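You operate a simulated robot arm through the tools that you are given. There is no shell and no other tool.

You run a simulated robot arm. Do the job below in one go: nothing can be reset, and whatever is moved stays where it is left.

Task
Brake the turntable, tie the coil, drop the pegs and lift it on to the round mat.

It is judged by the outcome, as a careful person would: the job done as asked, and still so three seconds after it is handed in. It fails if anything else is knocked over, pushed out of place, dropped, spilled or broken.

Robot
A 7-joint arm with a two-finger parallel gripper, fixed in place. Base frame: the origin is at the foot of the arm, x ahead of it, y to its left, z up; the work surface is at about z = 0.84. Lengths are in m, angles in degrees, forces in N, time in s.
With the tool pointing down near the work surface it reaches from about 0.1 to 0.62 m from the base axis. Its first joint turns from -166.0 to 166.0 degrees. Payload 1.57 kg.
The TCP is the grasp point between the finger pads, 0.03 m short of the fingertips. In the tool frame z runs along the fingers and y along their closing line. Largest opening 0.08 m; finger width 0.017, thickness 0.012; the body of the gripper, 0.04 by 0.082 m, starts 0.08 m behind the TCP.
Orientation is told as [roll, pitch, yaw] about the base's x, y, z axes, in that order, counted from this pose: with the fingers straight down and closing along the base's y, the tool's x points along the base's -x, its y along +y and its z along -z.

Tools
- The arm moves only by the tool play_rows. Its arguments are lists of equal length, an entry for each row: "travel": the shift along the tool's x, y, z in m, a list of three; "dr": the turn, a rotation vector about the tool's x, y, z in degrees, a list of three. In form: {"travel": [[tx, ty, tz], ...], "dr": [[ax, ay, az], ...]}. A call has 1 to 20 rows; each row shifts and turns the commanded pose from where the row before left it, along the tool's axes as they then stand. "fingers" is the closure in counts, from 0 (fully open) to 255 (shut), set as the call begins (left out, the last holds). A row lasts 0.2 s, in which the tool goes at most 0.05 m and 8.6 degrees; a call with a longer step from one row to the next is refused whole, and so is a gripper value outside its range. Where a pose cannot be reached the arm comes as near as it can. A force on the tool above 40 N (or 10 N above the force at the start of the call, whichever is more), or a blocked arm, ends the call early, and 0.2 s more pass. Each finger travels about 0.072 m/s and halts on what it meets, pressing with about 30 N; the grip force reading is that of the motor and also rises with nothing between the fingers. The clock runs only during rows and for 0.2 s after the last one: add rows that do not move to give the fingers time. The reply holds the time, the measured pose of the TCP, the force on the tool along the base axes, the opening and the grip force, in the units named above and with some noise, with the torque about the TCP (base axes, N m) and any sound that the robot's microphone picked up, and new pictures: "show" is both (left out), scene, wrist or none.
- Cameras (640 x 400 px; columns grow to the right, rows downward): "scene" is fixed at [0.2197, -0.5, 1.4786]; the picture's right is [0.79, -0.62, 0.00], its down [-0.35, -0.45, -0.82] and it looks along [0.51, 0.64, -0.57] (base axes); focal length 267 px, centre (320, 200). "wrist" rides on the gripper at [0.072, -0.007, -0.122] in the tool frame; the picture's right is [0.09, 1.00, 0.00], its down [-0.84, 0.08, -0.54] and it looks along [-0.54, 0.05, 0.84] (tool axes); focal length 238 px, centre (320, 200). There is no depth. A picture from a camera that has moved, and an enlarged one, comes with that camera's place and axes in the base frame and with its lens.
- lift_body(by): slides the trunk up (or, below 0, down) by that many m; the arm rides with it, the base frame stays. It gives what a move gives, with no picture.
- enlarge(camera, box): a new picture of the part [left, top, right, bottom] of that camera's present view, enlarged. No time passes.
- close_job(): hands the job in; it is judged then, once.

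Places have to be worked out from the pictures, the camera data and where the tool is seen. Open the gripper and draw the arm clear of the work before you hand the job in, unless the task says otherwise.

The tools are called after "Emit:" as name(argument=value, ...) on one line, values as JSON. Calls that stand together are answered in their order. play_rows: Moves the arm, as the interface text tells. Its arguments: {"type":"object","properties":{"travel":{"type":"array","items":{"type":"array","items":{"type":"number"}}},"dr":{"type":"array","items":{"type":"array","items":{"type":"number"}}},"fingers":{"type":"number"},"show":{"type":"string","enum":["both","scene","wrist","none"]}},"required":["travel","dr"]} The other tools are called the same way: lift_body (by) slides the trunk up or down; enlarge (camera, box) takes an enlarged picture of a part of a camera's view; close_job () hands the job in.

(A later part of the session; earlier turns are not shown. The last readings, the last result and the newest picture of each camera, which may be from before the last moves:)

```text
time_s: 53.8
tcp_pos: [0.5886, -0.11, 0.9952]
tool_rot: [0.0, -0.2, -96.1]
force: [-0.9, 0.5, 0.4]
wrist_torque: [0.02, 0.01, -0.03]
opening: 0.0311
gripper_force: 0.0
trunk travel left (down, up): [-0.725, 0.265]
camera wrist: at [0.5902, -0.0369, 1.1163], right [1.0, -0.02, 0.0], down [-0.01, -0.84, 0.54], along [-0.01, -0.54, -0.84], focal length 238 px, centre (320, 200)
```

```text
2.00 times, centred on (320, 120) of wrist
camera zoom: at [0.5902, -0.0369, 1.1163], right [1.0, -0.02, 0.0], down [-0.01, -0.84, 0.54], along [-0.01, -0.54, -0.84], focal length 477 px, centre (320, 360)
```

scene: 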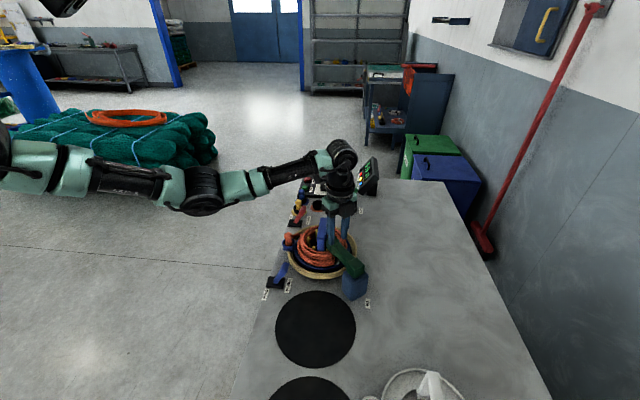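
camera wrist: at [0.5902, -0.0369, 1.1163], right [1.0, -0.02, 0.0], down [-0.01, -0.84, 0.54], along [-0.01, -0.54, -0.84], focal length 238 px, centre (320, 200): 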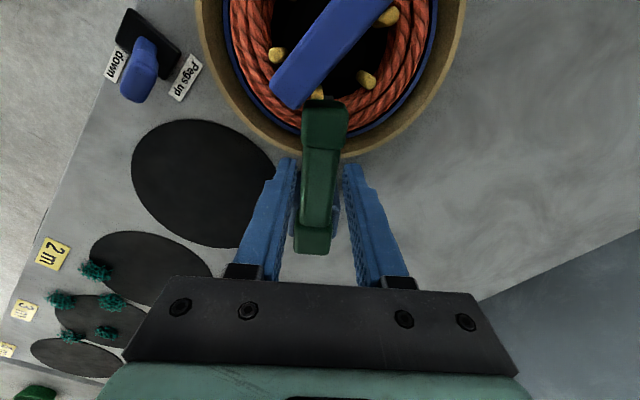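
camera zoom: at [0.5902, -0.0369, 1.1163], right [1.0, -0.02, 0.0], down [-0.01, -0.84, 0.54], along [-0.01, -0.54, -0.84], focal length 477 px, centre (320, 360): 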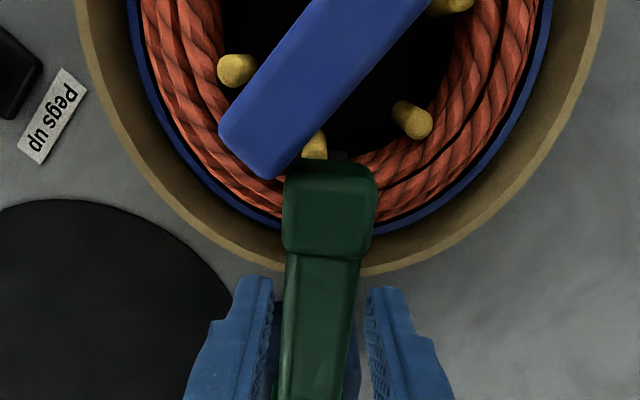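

Without grip force the arm fell back to its rest on the coil; it just rotated on its hinge. I'll open, re-seat at the head/shaft junction and grip fully again. This time I'll raise it with a small following tilt to limit pad torque.

Emit:
play_rows(travel=[[0, 0, 0], [0, 0, 0], [0.0135, 0, 0.01], [0, 0, 0.0215], [0, 0, 0]], dr=[[0, 0, 0], [0, 0, 0], [0, 0, 0], [0, 0, 0], [0, 0, 0]], fingers=60, show="none")

Emit:
play_rows(travel=[[0, 0, 0], [0, 0, 0], [0, 0, 0]], dr=[[0, 0, 0], [0, 0, 0], [0, 0, 0]], fingers=255, show="wrist")

```text
time_s: 55.0
tcp_pos: [0.5886, -0.0949, 0.9629]
tool_rot: [0.0, -0.1, -96.2]
force: [0.8, 0.1, -0.7]
wrist_torque: [0.0, 0.01, 0.01]
opening: 0.061
gripper_force: 0.0
trunk travel left (down, up): [-0.725, 0.265]
```

```text
time_s: 55.8
tcp_pos: [0.5898, -0.0963, 0.9638]
tool_rot: [0.1, -0.1, -96.2]
force: [10.3, -0.6, 1.5]
wrist_torque: [-0.19, -0.43, -0.13]
opening: 0.0318
gripper_force: 40.2
trunk travel left (down, up): [-0.725, 0.265]
camera wrist: at [0.592, -0.0222, 1.0846], right [1.0, -0.02, 0.0], down [-0.01, -0.84, 0.54], along [-0.01, -0.54, -0.84], focal length 238 px, centre (320, 200)
```

wrist: 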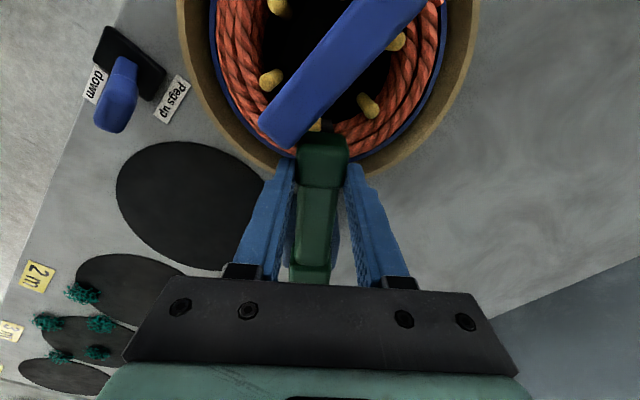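

Gripped again. Now I swing the arm up the first 30° with a slight following tilt.

Emit:
play_rows(travel=[[-0.005, 0.002, -0.0152], [-0.0075, 0, -0.0162], [-0.0099, 0, -0.0152]], dr=[[0, 2, 0], [0, 2, 0], [0, 2, 0]], show="scene")

Emit:
enlarge(camera="scene", box=[290, 180, 380, 290])

```text
time_s: 56.6
tcp_pos: [0.5889, -0.1132, 1.0089]
tool_rot: [0.0, 6.3, -95.8]
force: [5.5, 21.3, 0.2]
wrist_torque: [1.6, -0.16, -0.04]
opening: 0.0316
gripper_force: 40.4
trunk travel left (down, up): [-0.725, 0.265]
```

scene: 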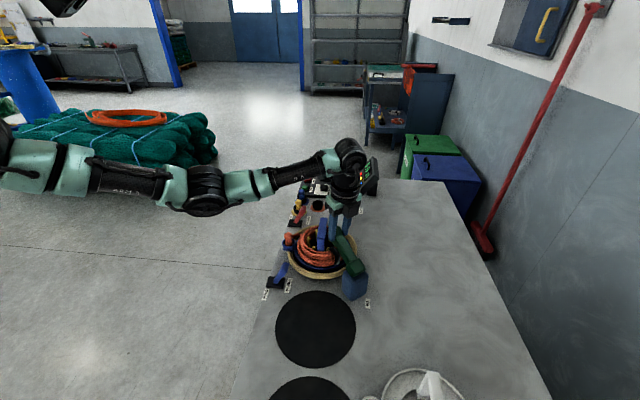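

```text
3.64 times, centred on (335, 235) of scene
camera zoom: at [0.2197, -0.5, 1.4786], right [0.79, -0.62, 0.0], down [-0.35, -0.45, -0.82], along [0.51, 0.64, -0.57], focal length 972 px, centre (266, 73)
```

zoom: 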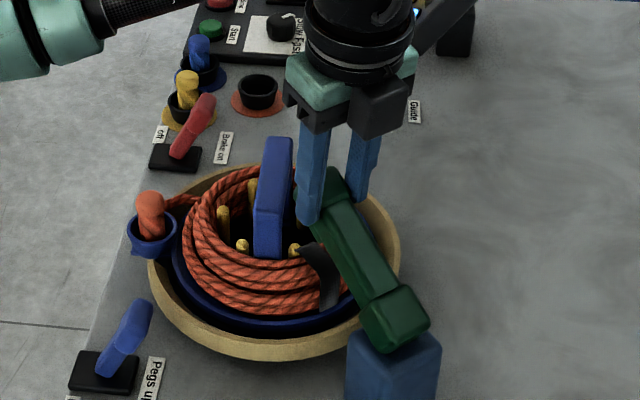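

The swing works and the black tie strap is visible around the coil. Forces are moderate at about 21 N, so I'll continue the arc with a small outward correction.

Emit:
play_rows(travel=[[-0.01, 0, -0.015], [-0.012, 0, -0.0135], [-0.014, 0, -0.011]], dr=[[0, 2, 0], [0, 2, 0], [0, 2, 0]], show="scene")

Emit:
enlarge(camera="scene", box=[290, 180, 380, 290])

```text
time_s: 57.4
tcp_pos: [0.5836, -0.1585, 1.0421]
tool_rot: [0.1, 12.0, -96.0]
force: [2.6, 13.9, 9.9]
wrist_torque: [1.16, 0.04, 0.0]
opening: 0.0306
gripper_force: 39.7
trunk travel left (down, up): [-0.725, 0.265]
```

scene: 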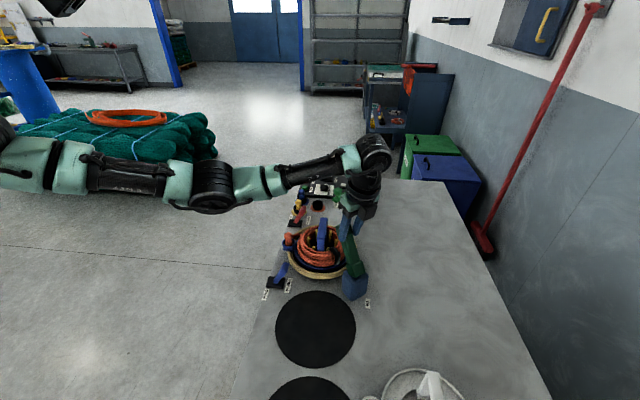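

```text
3.64 times, centred on (335, 235) of scene
camera zoom: at [0.2197, -0.5, 1.4786], right [0.79, -0.62, 0.0], down [-0.35, -0.45, -0.82], along [0.51, 0.64, -0.57], focal length 972 px, centre (266, 73)
```

zoom: 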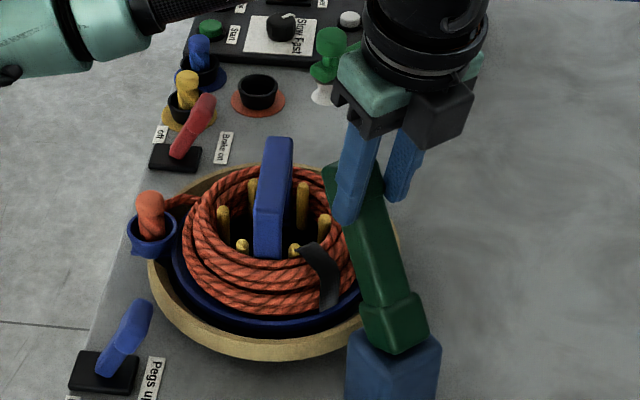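

The coil is clearly tied with a black strap, and the arm is nearly upright. I'll finish the arc to just past vertical.

Emit:
play_rows(travel=[[-0.0155, 0, -0.009], [-0.017, 0, -0.007], [-0.008, 0, -0.002]], dr=[[0, 2, 0], [0, 1, 0], [0, 0, 0]], show="both")

Emit:
enlarge(camera="scene", box=[290, 180, 390, 300])

```text
time_s: 58.2
tcp_pos: [0.577, -0.2047, 1.0498]
tool_rot: [0.0, 15.0, -96.3]
force: [0.1, 0.2, -0.9]
wrist_torque: [-0.01, 0.02, -0.01]
opening: 0.0001
gripper_force: 20.9
trunk travel left (down, up): [-0.725, 0.265]
camera wrist: at [0.5763, -0.166, 1.1852], right [1.0, -0.02, 0.02], down [-0.03, -0.95, 0.31], along [0.02, -0.31, -0.95], focal length 238 px, centre (320, 200)
```

scene: 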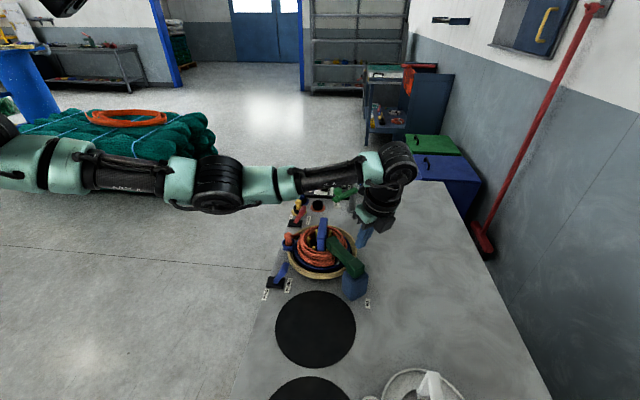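
wrist: 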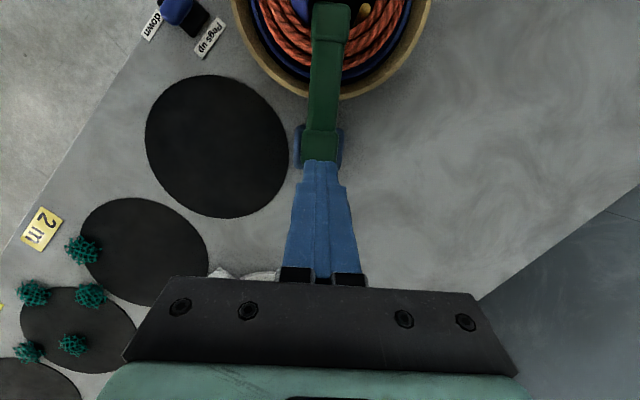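

```text
3.33 times, centred on (340, 240) of scene
camera zoom: at [0.2197, -0.5, 1.4786], right [0.79, -0.62, 0.0], down [-0.35, -0.45, -0.82], along [0.51, 0.64, -0.57], focal length 891 px, centre (253, 67)
```

zoom: 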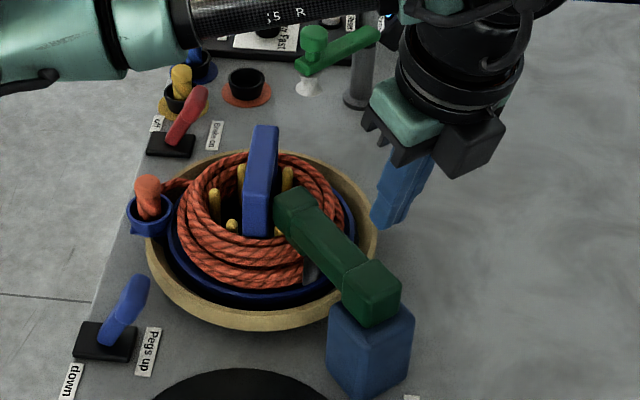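

The head slipped out because my arc radius was slightly low, so the hinge sits higher at about z=0.935, and the arm dropped back onto the coil. The tie strap is still on. I'll go back up, open, realign and retry with a deeper grip and corrected arc.

Emit:
play_rows(travel=[[0.009, 0, -0.034], [0.009, 0, -0.034], [0, 0, 0], [0, 0, 0], [0.0365, 0.0004, 0], [0.0365, 0.0004, 0], [0.0365, 0.0004, 0], [0, 0, 0.038], [0, 0, 0.038], [0, 0, 0.038], [0, 0, 0]], dr=[[0, 0, 0], [0, 0, 0], [0, -7.5, 0], [0, -7.5, 0], [0, 0, 0], [0, 0, 0], [0, 0, 0], [0, 0, 0], [0, 0, 0], [0, 0, 0], [0, 0, 0]], fingers=0, show="both")

Emit:
enlarge(camera="wrist", box=[200, 20, 440, 220])

Emit:
enlarge(camera="scene", box=[290, 180, 390, 300])

```text
time_s: 60.6
tcp_pos: [0.5895, -0.0938, 1.0046]
tool_rot: [0.0, -0.1, -96.2]
force: [0.8, -0.3, -0.1]
wrist_torque: [-0.02, 0.03, 0.0]
opening: 0.08
gripper_force: 0.1
trunk travel left (down, up): [-0.725, 0.265]
camera wrist: at [0.5904, -0.0205, 1.1255], right [1.0, -0.02, 0.0], down [-0.01, -0.84, 0.54], along [-0.01, -0.54, -0.84], focal length 238 px, centre (320, 200)
```

scene: 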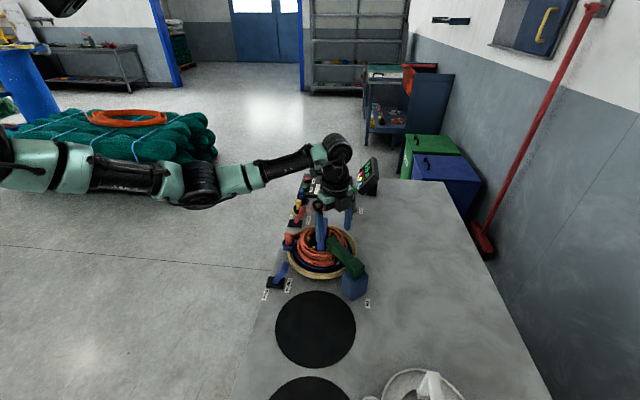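
wrist: 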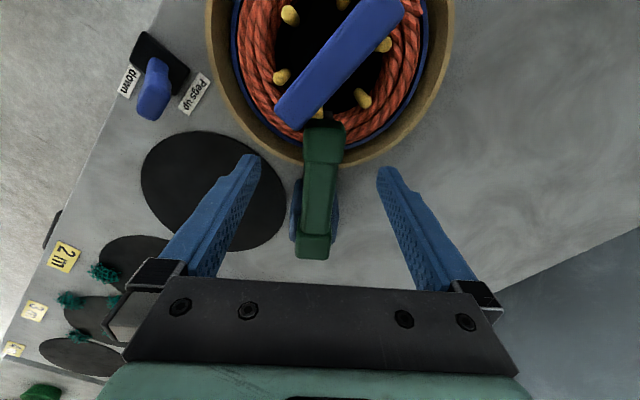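

```text
2.00 times, centred on (320, 120) of wrist
camera zoom: at [0.5904, -0.0205, 1.1255], right [1.0, -0.02, 0.0], down [-0.01, -0.84, 0.54], along [-0.01, -0.54, -0.84], focal length 477 px, centre (320, 360)
```

zoom: 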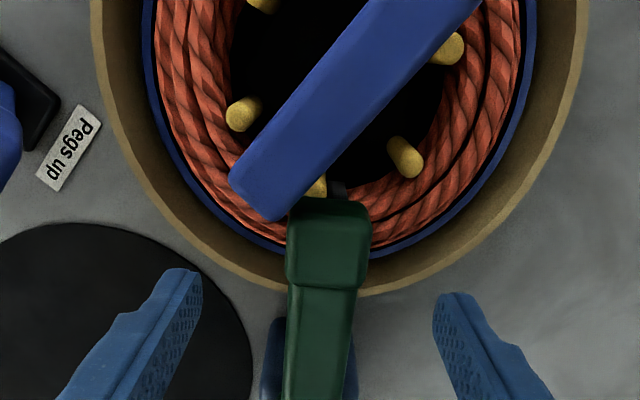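

```text
3.33 times, centred on (340, 240) of scene
camera zoom: at [0.2197, -0.5, 1.4786], right [0.79, -0.62, 0.0], down [-0.35, -0.45, -0.82], along [0.51, 0.64, -0.57], focal length 891 px, centre (253, 67)
```

zoom: 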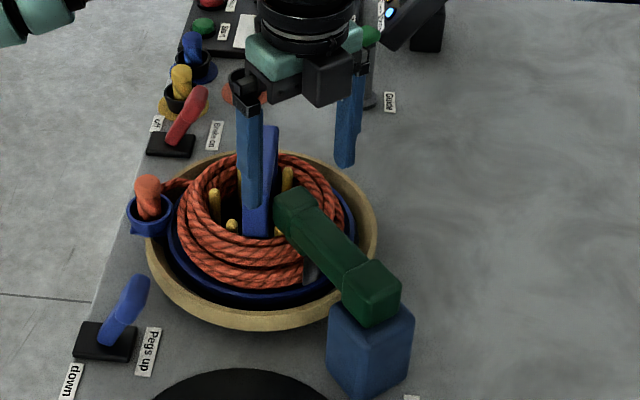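

Alignment is good with the head about 3 mm off centre. I'll correct that, descend deeper to tips near 0.926 and grip.

Emit:
play_rows(travel=[[0, 0.003, 0.02], [0, 0, 0.015], [0, 0, 0.01], [0, 0, 0.003], [0, 0, 0]], dr=[[0, 0, 0], [0, 0, 0], [0, 0, 0], [0, 0, 0], [0, 0, 0]], show="none")

Emit:
play_rows(travel=[[0, 0, 0], [0, 0, 0], [0, 0, 0]], dr=[[0, 0, 0], [0, 0, 0], [0, 0, 0]], fingers=255, show="wrist")

```text
time_s: 61.8
tcp_pos: [0.5932, -0.0946, 0.9568]
tool_rot: [0.0, -0.1, -96.2]
force: [-0.1, 0.3, 0.1]
wrist_torque: [0.0, 0.02, 0.0]
opening: 0.0801
gripper_force: 0.1
trunk travel left (down, up): [-0.725, 0.265]
```

```text
time_s: 62.6
tcp_pos: [0.5903, -0.0939, 0.9556]
tool_rot: [-0.4, -0.1, -96.2]
force: [-12.8, 1.3, 1.3]
wrist_torque: [0.05, 0.48, -0.12]
opening: 0.0318
gripper_force: 38.1
trunk travel left (down, up): [-0.725, 0.265]
camera wrist: at [0.5934, -0.0218, 1.077], right [1.0, -0.02, 0.0], down [-0.01, -0.84, 0.54], along [-0.01, -0.54, -0.84], focal length 238 px, centre (320, 200)
```

wrist: 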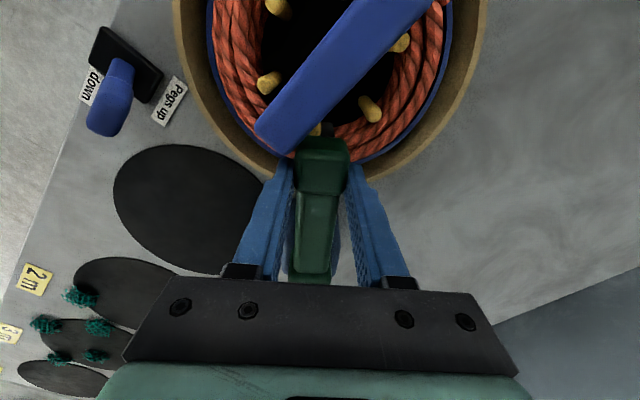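

Gripped deeper. Swinging up with the corrected arc, first 40°.

Emit:
play_rows(travel=[[-0.0032, -0.003, -0.0169], [-0.0054, 0, -0.0164], [-0.0078, 0, -0.0154], [-0.0096, 0, -0.0144]], dr=[[0, 2, 0], [0, 2, 0], [0, 2, 0], [0, 2, 0]], show="scene")

Emit:
enlarge(camera="scene", box=[290, 180, 390, 300])

```text
time_s: 63.6
tcp_pos: [0.5883, -0.1209, 1.0193]
tool_rot: [0.0, 8.1, -96.0]
force: [-7.9, 16.1, -2.7]
wrist_torque: [1.56, 0.01, -0.23]
opening: 0.0316
gripper_force: 40.4
trunk travel left (down, up): [-0.725, 0.265]
```

scene: 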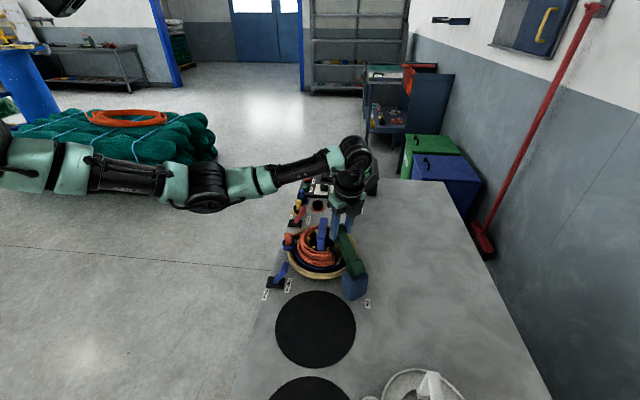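

```text
3.33 times, centred on (340, 240) of scene
camera zoom: at [0.2197, -0.5, 1.4786], right [0.79, -0.62, 0.0], down [-0.35, -0.45, -0.82], along [0.51, 0.64, -0.57], focal length 891 px, centre (253, 67)
```

zoom: 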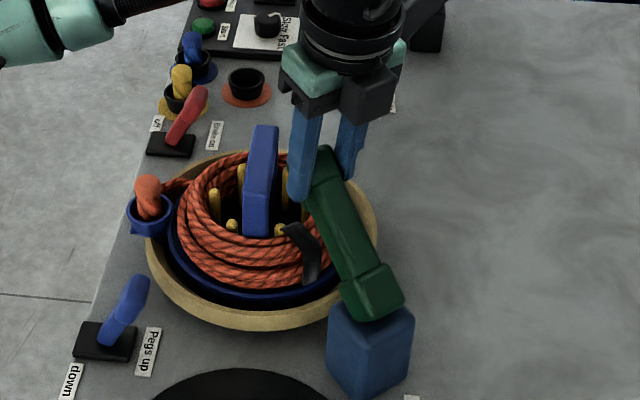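

Forces are lower. Continuing the arc with a slight outward trim.

Emit:
play_rows(travel=[[-0.0107, -0.0015, -0.0139], [-0.0125, 0, -0.0122]], dr=[[0, 2, 0], [0, 2, 0]], show="scene")

Emit:
enlarge(camera="scene", box=[290, 180, 390, 300])

```text
time_s: 64.2
tcp_pos: [0.5837, -0.1515, 1.0407]
tool_rot: [0.3, 11.9, -96.1]
force: [2.7, 10.4, -2.6]
wrist_torque: [1.25, -0.15, -0.16]
opening: 0.0317
gripper_force: 40.0
trunk travel left (down, up): [-0.725, 0.265]
```

scene: 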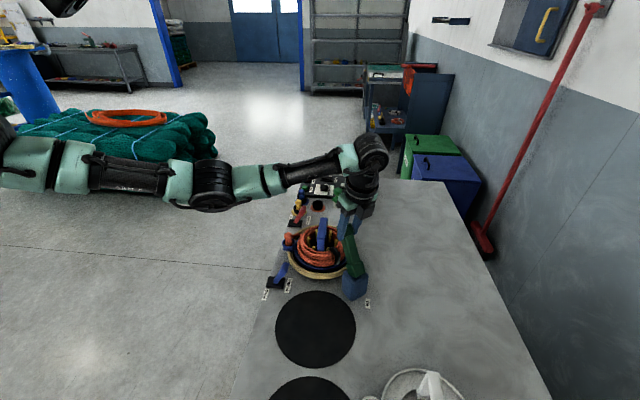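

```text
3.33 times, centred on (340, 240) of scene
camera zoom: at [0.2197, -0.5, 1.4786], right [0.79, -0.62, 0.0], down [-0.35, -0.45, -0.82], along [0.51, 0.64, -0.57], focal length 891 px, centre (253, 67)
```

zoom: 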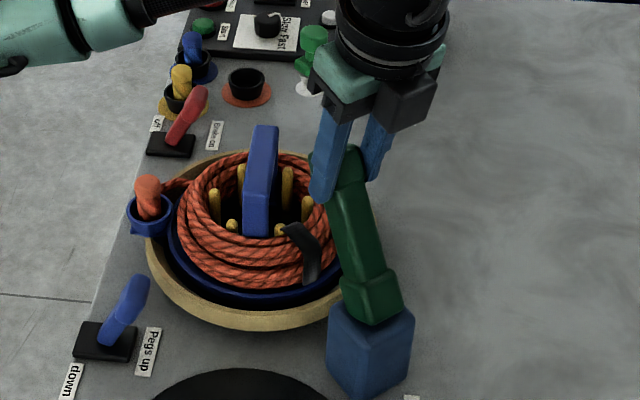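

Good, the grip is holding (31.7 mm) with little radial load. Two more steps toward vertical.

Emit:
play_rows(travel=[[-0.0146, 0, -0.0098], [-0.0155, 0, -0.0075]], dr=[[0, 2, 0], [0, 0, 0]], show="scene")

Emit:
enlarge(camera="scene", box=[290, 180, 390, 300])

```text
time_s: 64.8
tcp_pos: [0.5803, -0.1844, 1.0506]
tool_rot: [0.3, 13.9, -96.1]
force: [3.8, 12.2, 2.2]
wrist_torque: [1.42, -0.03, -0.11]
opening: 0.0316
gripper_force: 40.3
trunk travel left (down, up): [-0.725, 0.265]
```

scene: 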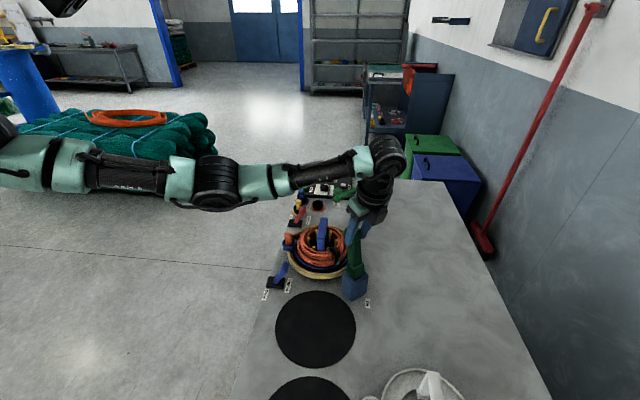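

```text
3.33 times, centred on (340, 240) of scene
camera zoom: at [0.2197, -0.5, 1.4786], right [0.79, -0.62, 0.0], down [-0.35, -0.45, -0.82], along [0.51, 0.64, -0.57], focal length 891 px, centre (253, 67)
```

zoom: 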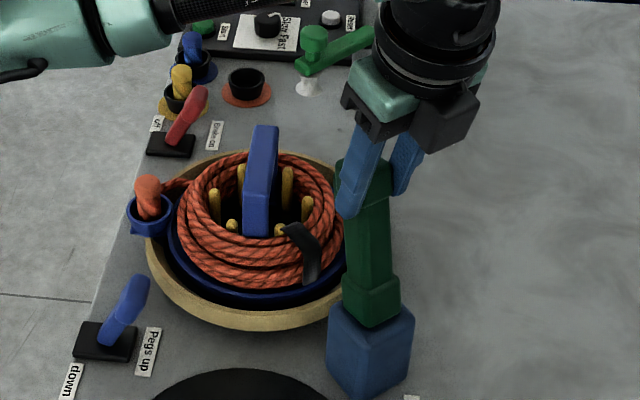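

Almost vertical. Two more small steps to bring it back to its original rest, slightly past upright.

Emit:
play_rows(travel=[[-0.012, 0, -0.0035], [-0.01, 0, -0.0022]], dr=[[0, 0, 0], [0, 0, 0]], show="both")

Emit:
enlarge(camera="scene", box=[290, 180, 390, 300])

```text
time_s: 65.4
tcp_pos: [0.5787, -0.2053, 1.0526]
tool_rot: [0.3, 14.0, -96.1]
force: [6.7, 8.5, 7.0]
wrist_torque: [1.42, -0.17, -0.16]
opening: 0.0316
gripper_force: 40.6
trunk travel left (down, up): [-0.725, 0.265]
camera wrist: at [0.5762, -0.1645, 1.1878], right [1.0, -0.02, 0.03], down [-0.03, -0.95, 0.32], along [0.02, -0.32, -0.95], focal length 238 px, centre (320, 200)
```

scene: 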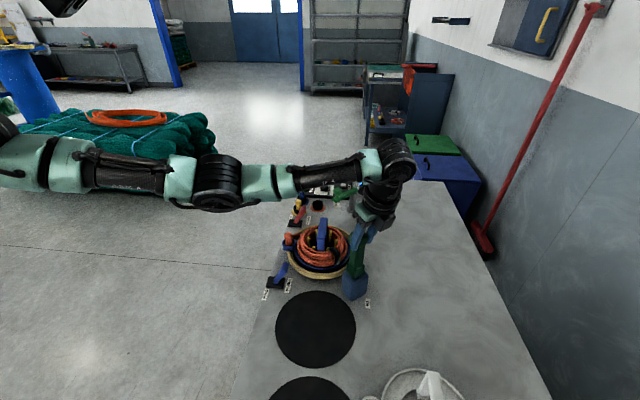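
wrist: 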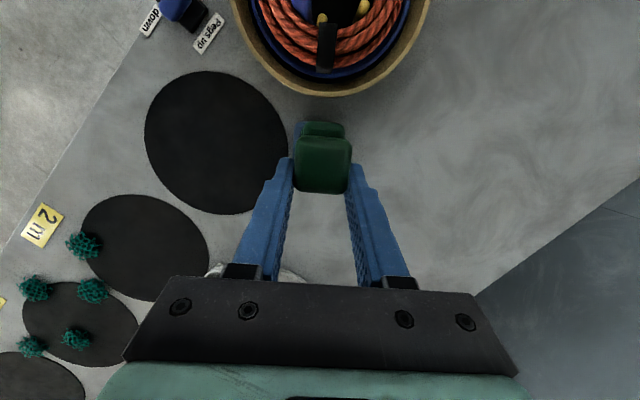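

```text
3.33 times, centred on (340, 240) of scene
camera zoom: at [0.2197, -0.5, 1.4786], right [0.79, -0.62, 0.0], down [-0.35, -0.45, -0.82], along [0.51, 0.64, -0.57], focal length 891 px, centre (253, 67)
```

zoom: 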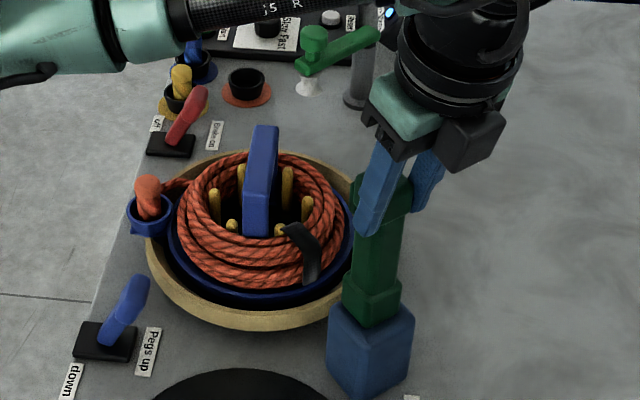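

It's upright again. I'll nudge 5 mm further to check it's against its stop before releasing.

Emit:
play_rows(travel=[[-0.005, 0, -0.001], [0, 0, 0]], dr=[[0, 0, 0], [0, 0, 0]], show="none")

```text
time_s: 66.0
tcp_pos: [0.5767, -0.2103, 1.0528]
tool_rot: [0.1, 14.0, -96.1]
force: [6.6, 9.0, 10.2]
wrist_torque: [1.41, -0.2, -0.07]
opening: 0.0316
gripper_force: 40.4
trunk travel left (down, up): [-0.725, 0.265]
```

There's no hard stop, so it rests freely near vertical. I'll return it to about its original lean and release.

Emit:
play_rows(travel=[[0.006, 0, 0.0015], [0, 0, 0]], dr=[[0, 0, 0], [0, 0, 0]], show="none")

Emit:
play_rows(travel=[[0, 0, 0], [0, 0, 0], [0, 0, 0]], dr=[[0, 0, 0], [0, 0, 0], [0, 0, 0]], fingers=60, show="both")

Emit:
enlarge(camera="scene", box=[290, 180, 390, 300])

```text
time_s: 66.6
tcp_pos: [0.5782, -0.2091, 1.0517]
tool_rot: [0.4, 13.5, -96.3]
force: [8.7, -11.6, 12.4]
wrist_torque: [-0.87, -0.21, 0.16]
opening: 0.0316
gripper_force: 40.1
trunk travel left (down, up): [-0.725, 0.265]
```

```text
time_s: 67.4
tcp_pos: [0.5761, -0.2046, 1.0503]
tool_rot: [0.1, 13.9, -96.2]
force: [0.1, -0.6, 0.5]
wrist_torque: [-0.01, -0.02, -0.03]
opening: 0.0609
gripper_force: 0.1
trunk travel left (down, up): [-0.725, 0.265]
camera wrist: at [0.5757, -0.1641, 1.1857], right [1.0, -0.02, 0.02], down [-0.02, -0.95, 0.32], along [0.01, -0.32, -0.95], focal length 238 px, centre (320, 200)
```

scene: 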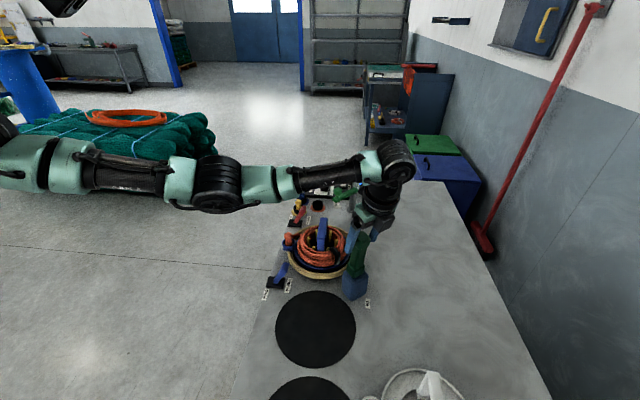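
wrist: 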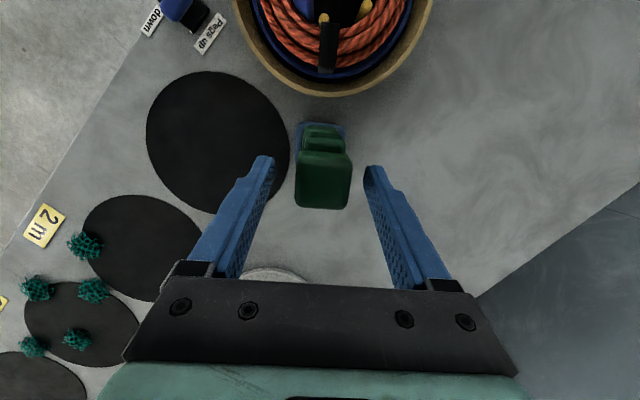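

```text
3.33 times, centred on (340, 240) of scene
camera zoom: at [0.2197, -0.5, 1.4786], right [0.79, -0.62, 0.0], down [-0.35, -0.45, -0.82], along [0.51, 0.64, -0.57], focal length 891 px, centre (253, 67)
```

zoom: 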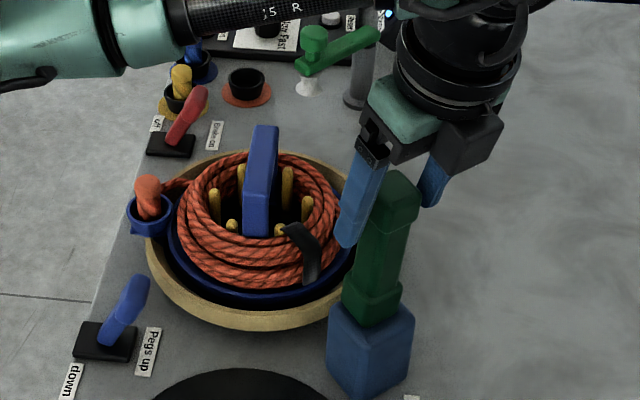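

Released, and the tie arm stands on its own in its original rest position. I'll withdraw along the tool axis, level off, and check the panel lights.

Emit:
play_rows(travel=[[0, 0, 0], [0, 0, -0.03], [0, 0, -0.03], [0, 0, -0.03], [0.01, 0, 0], [0.01, 0, 0]], dr=[[0, 0, 0], [0, 0, 0], [0, 0, 0], [0, 0, 0], [0, -7, 0], [0, -7, 0]], fingers=0, show="both")

Emit:
enlarge(camera="scene", box=[340, 150, 400, 200])

Emit:
enlarge(camera="scene", box=[260, 190, 390, 310])

```text
time_s: 68.8
tcp_pos: [0.5753, -0.2077, 1.1435]
tool_rot: [-0.1, -0.1, -96.2]
force: [-0.3, -0.7, -0.5]
wrist_torque: [0.0, 0.0, 0.0]
opening: 0.0802
gripper_force: 0.1
trunk travel left (down, up): [-0.725, 0.265]
camera wrist: at [0.5776, -0.135, 1.2637], right [1.0, -0.02, 0.0], down [-0.01, -0.84, 0.54], along [-0.01, -0.54, -0.84], focal length 238 px, centre (320, 200)
```

scene: 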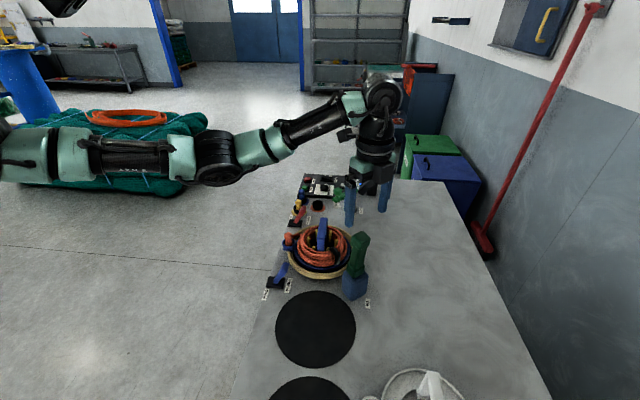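
wrist: 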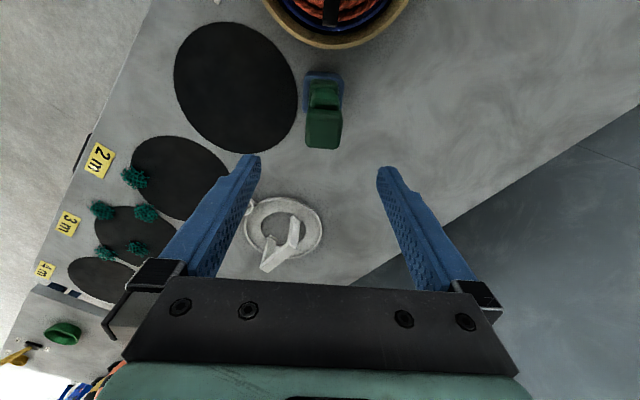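

```text
8.00 times, centred on (370, 175) of scene
camera zoom: at [0.2197, -0.5, 1.4786], right [0.79, -0.62, 0.0], down [-0.35, -0.45, -0.82], along [0.51, 0.64, -0.57], focal length 2138 px, centre (-80, 400)
```

zoom: 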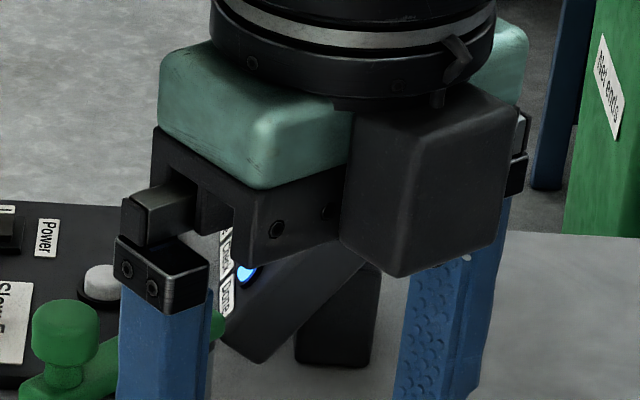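

```text
3.33 times, centred on (325, 250) of scene
camera zoom: at [0.2197, -0.5, 1.4786], right [0.79, -0.62, 0.0], down [-0.35, -0.45, -0.82], along [0.51, 0.64, -0.57], focal length 891 px, centre (303, 33)
```

zoom: 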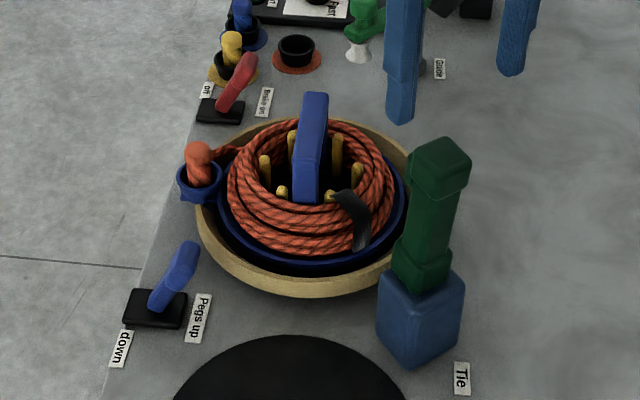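

The coil is tied and the tie arm is back home. Next is the pegs lever: its knob is near (0.451,-0.058,0.92), leaning toward "Pegs up". It must be pushed toward "down", i.e. (-0.69,+0.72). I'll close the fingers, yaw to -45° and hover on its inner side.

Emit:
play_rows(travel=[[0, 0, 0], [0, 0, 0], [0, 0, 0], [0, 0, 0], [0, 0, 0], [0, 0, 0], [0, 0, 0], [0.0417, 0.0046, 0.009], [0.0417, 0.0046, 0.009], [0.0417, 0.0046, 0.009], [0.0417, 0.0046, 0.009]], dr=[[0, 0, -7.3], [0, 0, -7.3], [0, 0, -7.3], [0, 0, -7.3], [0, 0, -7.3], [0, 0, -7.3], [0, 0, -7.3], [0, 0, 0], [0, 0, 0], [0, 0, 0], [0, 0, 0]], fingers=255, show="both")

Emit:
enlarge(camera="wrist", box=[200, 0, 440, 220])

Emit:
enlarge(camera="scene", box=[345, 150, 395, 200])

```text
time_s: 71.2
tcp_pos: [0.469, -0.0745, 1.1028]
tool_rot: [0.0, -0.1, -45.1]
force: [0.3, -0.5, 0.3]
wrist_torque: [0.0, -0.01, 0.01]
opening: 0.0003
gripper_force: 21.2
trunk travel left (down, up): [-0.725, 0.265]
camera wrist: at [0.4145, -0.0274, 1.2243], right [0.64, 0.77, 0.0], down [0.65, -0.54, 0.54], along [0.42, -0.35, -0.84], focal length 238 px, centre (320, 200)
```

scene: 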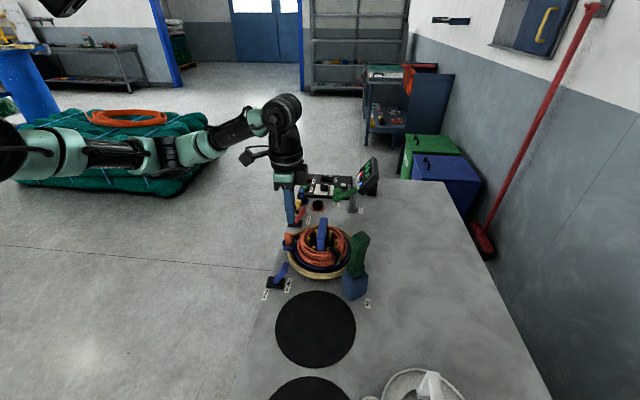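
wrist: 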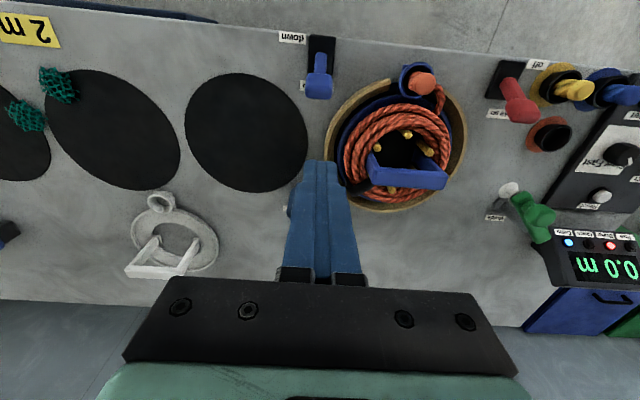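

```text
1.82 times, centred on (320, 110) of wrist
camera zoom: at [0.4145, -0.0274, 1.2243], right [0.64, 0.77, 0.0], down [0.65, -0.54, 0.54], along [0.42, -0.35, -0.84], focal length 433 px, centre (320, 364)
```

zoom: 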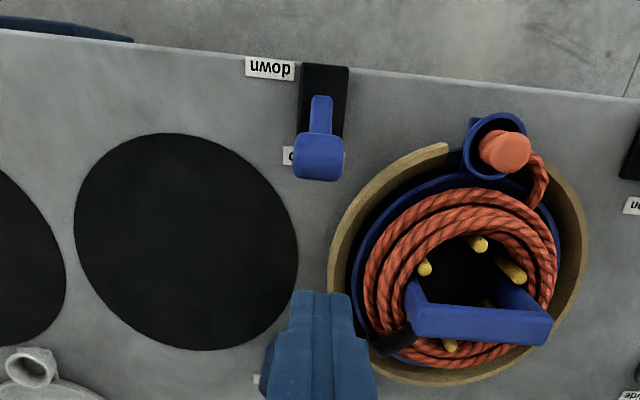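

```text
8.00 times, centred on (370, 175) of scene
camera zoom: at [0.2197, -0.5, 1.4786], right [0.79, -0.62, 0.0], down [-0.35, -0.45, -0.82], along [0.51, 0.64, -0.57], focal length 2138 px, centre (-80, 400)
```

zoom: 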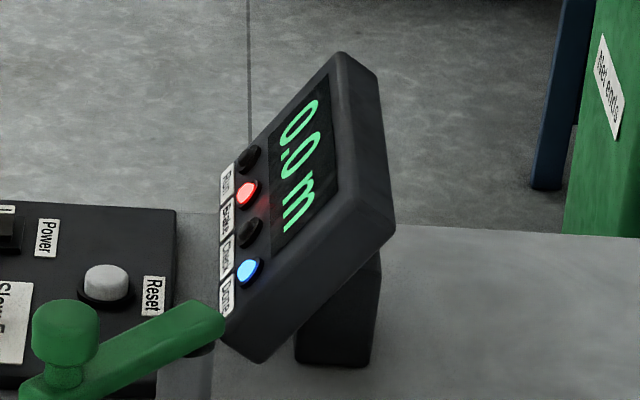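

The Check light is off now with Brake and Done lit, so the tie is accepted. I'll shift slightly away from the bowl rim, descend beside the knob and push it toward "down".

Emit:
play_rows(travel=[[0, -0.006, 0.02], [0, 0, 0.045], [0, 0, 0.045], [0, 0, 0.04], [0, 0, 0.015], [0, 0, 0]], dr=[[0, 0, 0], [0, 0, 0], [0, 0, 0], [0, 0, 0], [0, 0, 0], [0, 0, 0]], show="both")

Emit:
enlarge(camera="scene", box=[240, 200, 360, 310])

Emit:
enlarge(camera="wrist", box=[220, 0, 440, 200])

```text
time_s: 72.6
tcp_pos: [0.4678, -0.0811, 0.9418]
tool_rot: [0.1, 0.0, -45.1]
force: [1.2, 0.0, -0.4]
wrist_torque: [-0.03, -0.02, -0.03]
opening: 0.0
gripper_force: 21.3
trunk travel left (down, up): [-0.725, 0.265]
camera wrist: at [0.4136, -0.0344, 1.0628], right [0.64, 0.77, 0.0], down [0.65, -0.54, 0.54], along [0.42, -0.35, -0.84], focal length 238 px, centre (320, 200)
```

scene: 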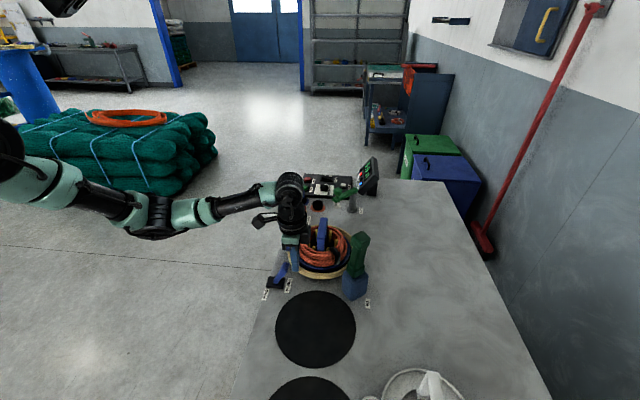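
wrist: 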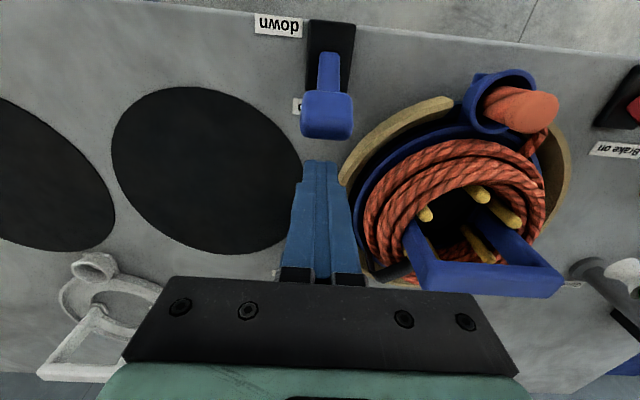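

```text
3.64 times, centred on (300, 255) of scene
camera zoom: at [0.2197, -0.5, 1.4786], right [0.79, -0.62, 0.0], down [-0.35, -0.45, -0.82], along [0.51, 0.64, -0.57], focal length 972 px, centre (393, 0)
```

zoom: 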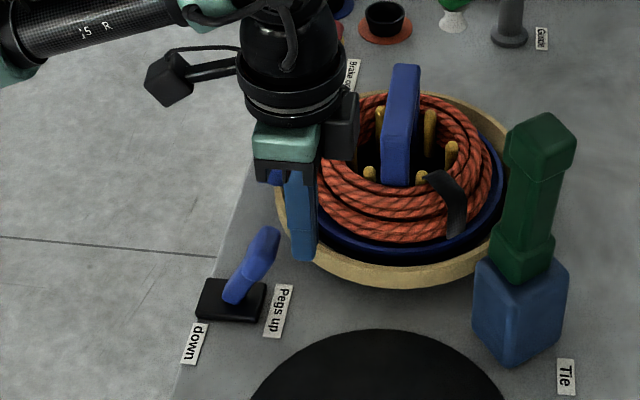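

```text
2.00 times, centred on (330, 100) of wrist
camera zoom: at [0.4136, -0.0344, 1.0628], right [0.64, 0.77, 0.0], down [0.65, -0.54, 0.54], along [0.42, -0.35, -0.84], focal length 477 px, centre (300, 400)
```

zoom: 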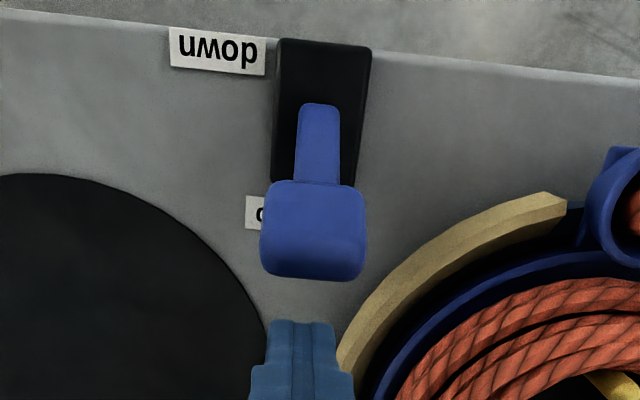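

The finger is right behind the knob. I'll lower slightly and push toward "down".

Emit:
play_rows(travel=[[0, 0, 0.006], [0.01, 0, 0], [0.01, 0, 0], [0.01, 0, 0], [0.01, 0, 0], [0.01, 0, 0]], dr=[[0, 0, 0], [0, 0, 0], [0, 0, 0], [0, 0, 0], [0, 0, 0], [0, 0, 0]], show="scene")

Emit:
enlarge(camera="scene", box=[240, 200, 360, 310])

```text
time_s: 74.0
tcp_pos: [0.4326, -0.0448, 0.9361]
tool_rot: [0.0, -0.1, -45.0]
force: [0.2, -0.1, 0.1]
wrist_torque: [0.03, 0.0, 0.02]
opening: 0.0003
gripper_force: 21.2
trunk travel left (down, up): [-0.725, 0.265]
```

scene: 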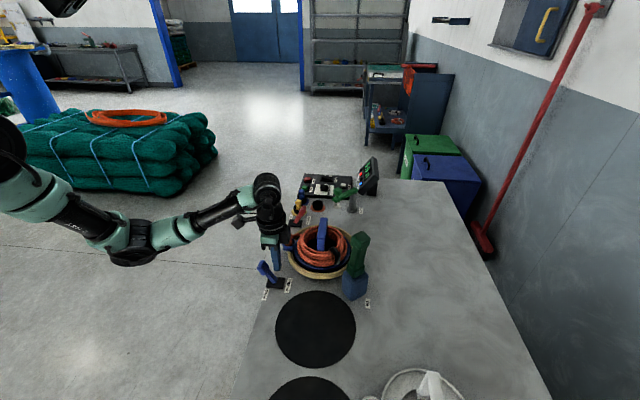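

```text
3.64 times, centred on (300, 255) of scene
camera zoom: at [0.2197, -0.5, 1.4786], right [0.79, -0.62, 0.0], down [-0.35, -0.45, -0.82], along [0.51, 0.64, -0.57], focal length 972 px, centre (393, 0)
```

zoom: 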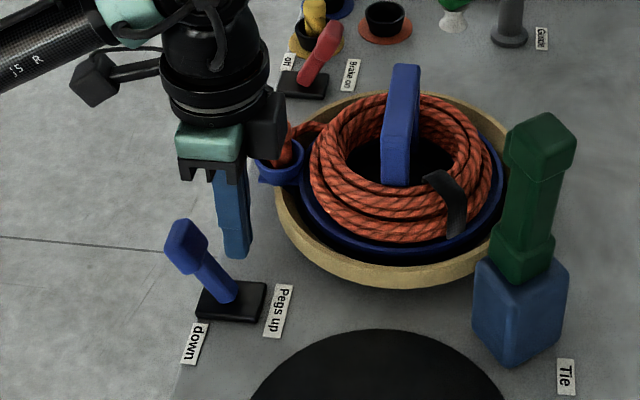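

The pegs lever has flipped to "down" and the yellow pegs have retracted. Now I'll raise the arm, open the gripper, yaw to +45° so it closes across the bail, and move above the coil's bail handle.

Emit:
play_rows(travel=[[-0.005, 0, -0.03], [0, 0, -0.04], [0, 0, -0.04], [0, 0, -0.04], [0, 0, -0.04], [0, 0, 0], [0, 0, 0], [0, 0, 0], [0, 0, 0], [0, 0, 0], [0, 0, 0], [0, 0, 0], [0, 0, 0], [0, 0, 0], [0, 0, 0], [0, 0, 0]], dr=[[0, 0, 0], [0, 0, 0], [0, 0, 0], [0, 0, 0], [0, 0, 0], [0, 0, -8.2], [0, 0, -8.2], [0, 0, -8.2], [0, 0, -8.2], [0, 0, -8.2], [0, 0, -8.2], [0, 0, -8.2], [0, 0, -8.2], [0, 0, -8.2], [0, 0, -8.2], [0, 0, -8.2]], fingers=0, show="both")

Emit:
enlarge(camera="scene", box=[240, 200, 360, 310])

Emit:
enlarge(camera="wrist", box=[160, 0, 480, 200])

```text
time_s: 77.4
tcp_pos: [0.4368, -0.0486, 1.1259]
tool_rot: [0.0, -0.1, 45.3]
force: [0.0, -0.1, 0.1]
wrist_torque: [0.01, 0.0, 0.01]
opening: 0.08
gripper_force: 0.0
trunk travel left (down, up): [-0.725, 0.265]
camera wrist: at [0.3915, -0.1033, 1.2469], right [-0.77, 0.63, 0.0], down [0.53, 0.65, 0.54], along [0.34, 0.42, -0.84], focal length 238 px, centre (320, 200)
```

scene: 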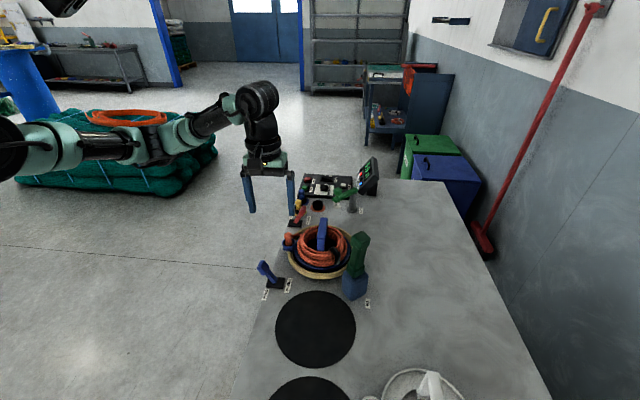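
wrist: 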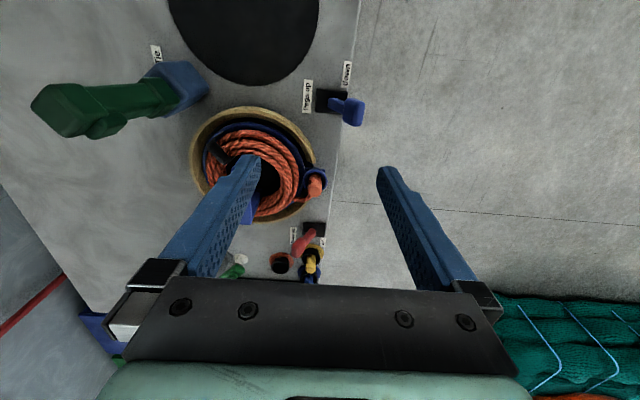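

```text
3.64 times, centred on (300, 255) of scene
camera zoom: at [0.2197, -0.5, 1.4786], right [0.79, -0.62, 0.0], down [-0.35, -0.45, -0.82], along [0.51, 0.64, -0.57], focal length 972 px, centre (393, 0)
```

zoom: 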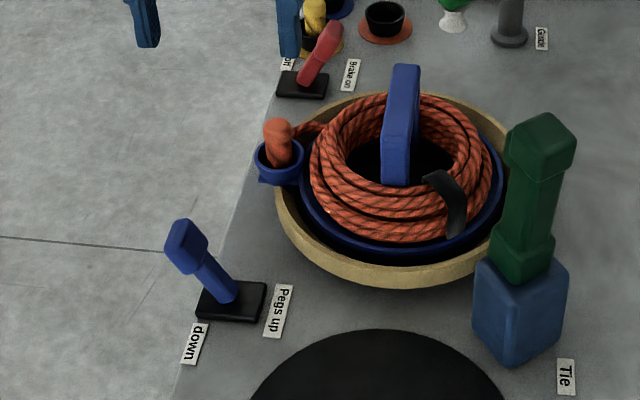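

```text
2.00 times, centred on (320, 100) of wrist
camera zoom: at [0.3915, -0.1033, 1.2469], right [-0.77, 0.63, 0.0], down [0.53, 0.65, 0.54], along [0.34, 0.42, -0.84], focal length 477 px, centre (320, 400)
```

zoom: 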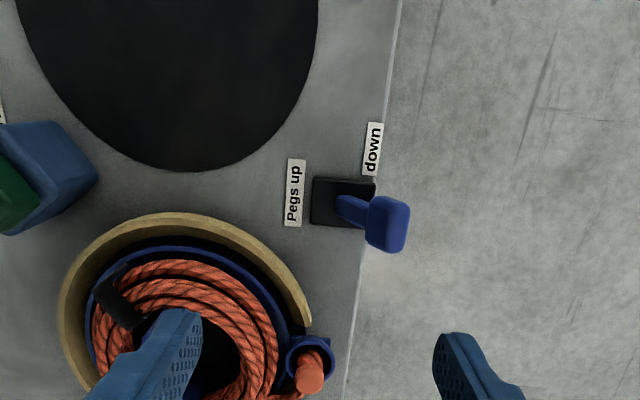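

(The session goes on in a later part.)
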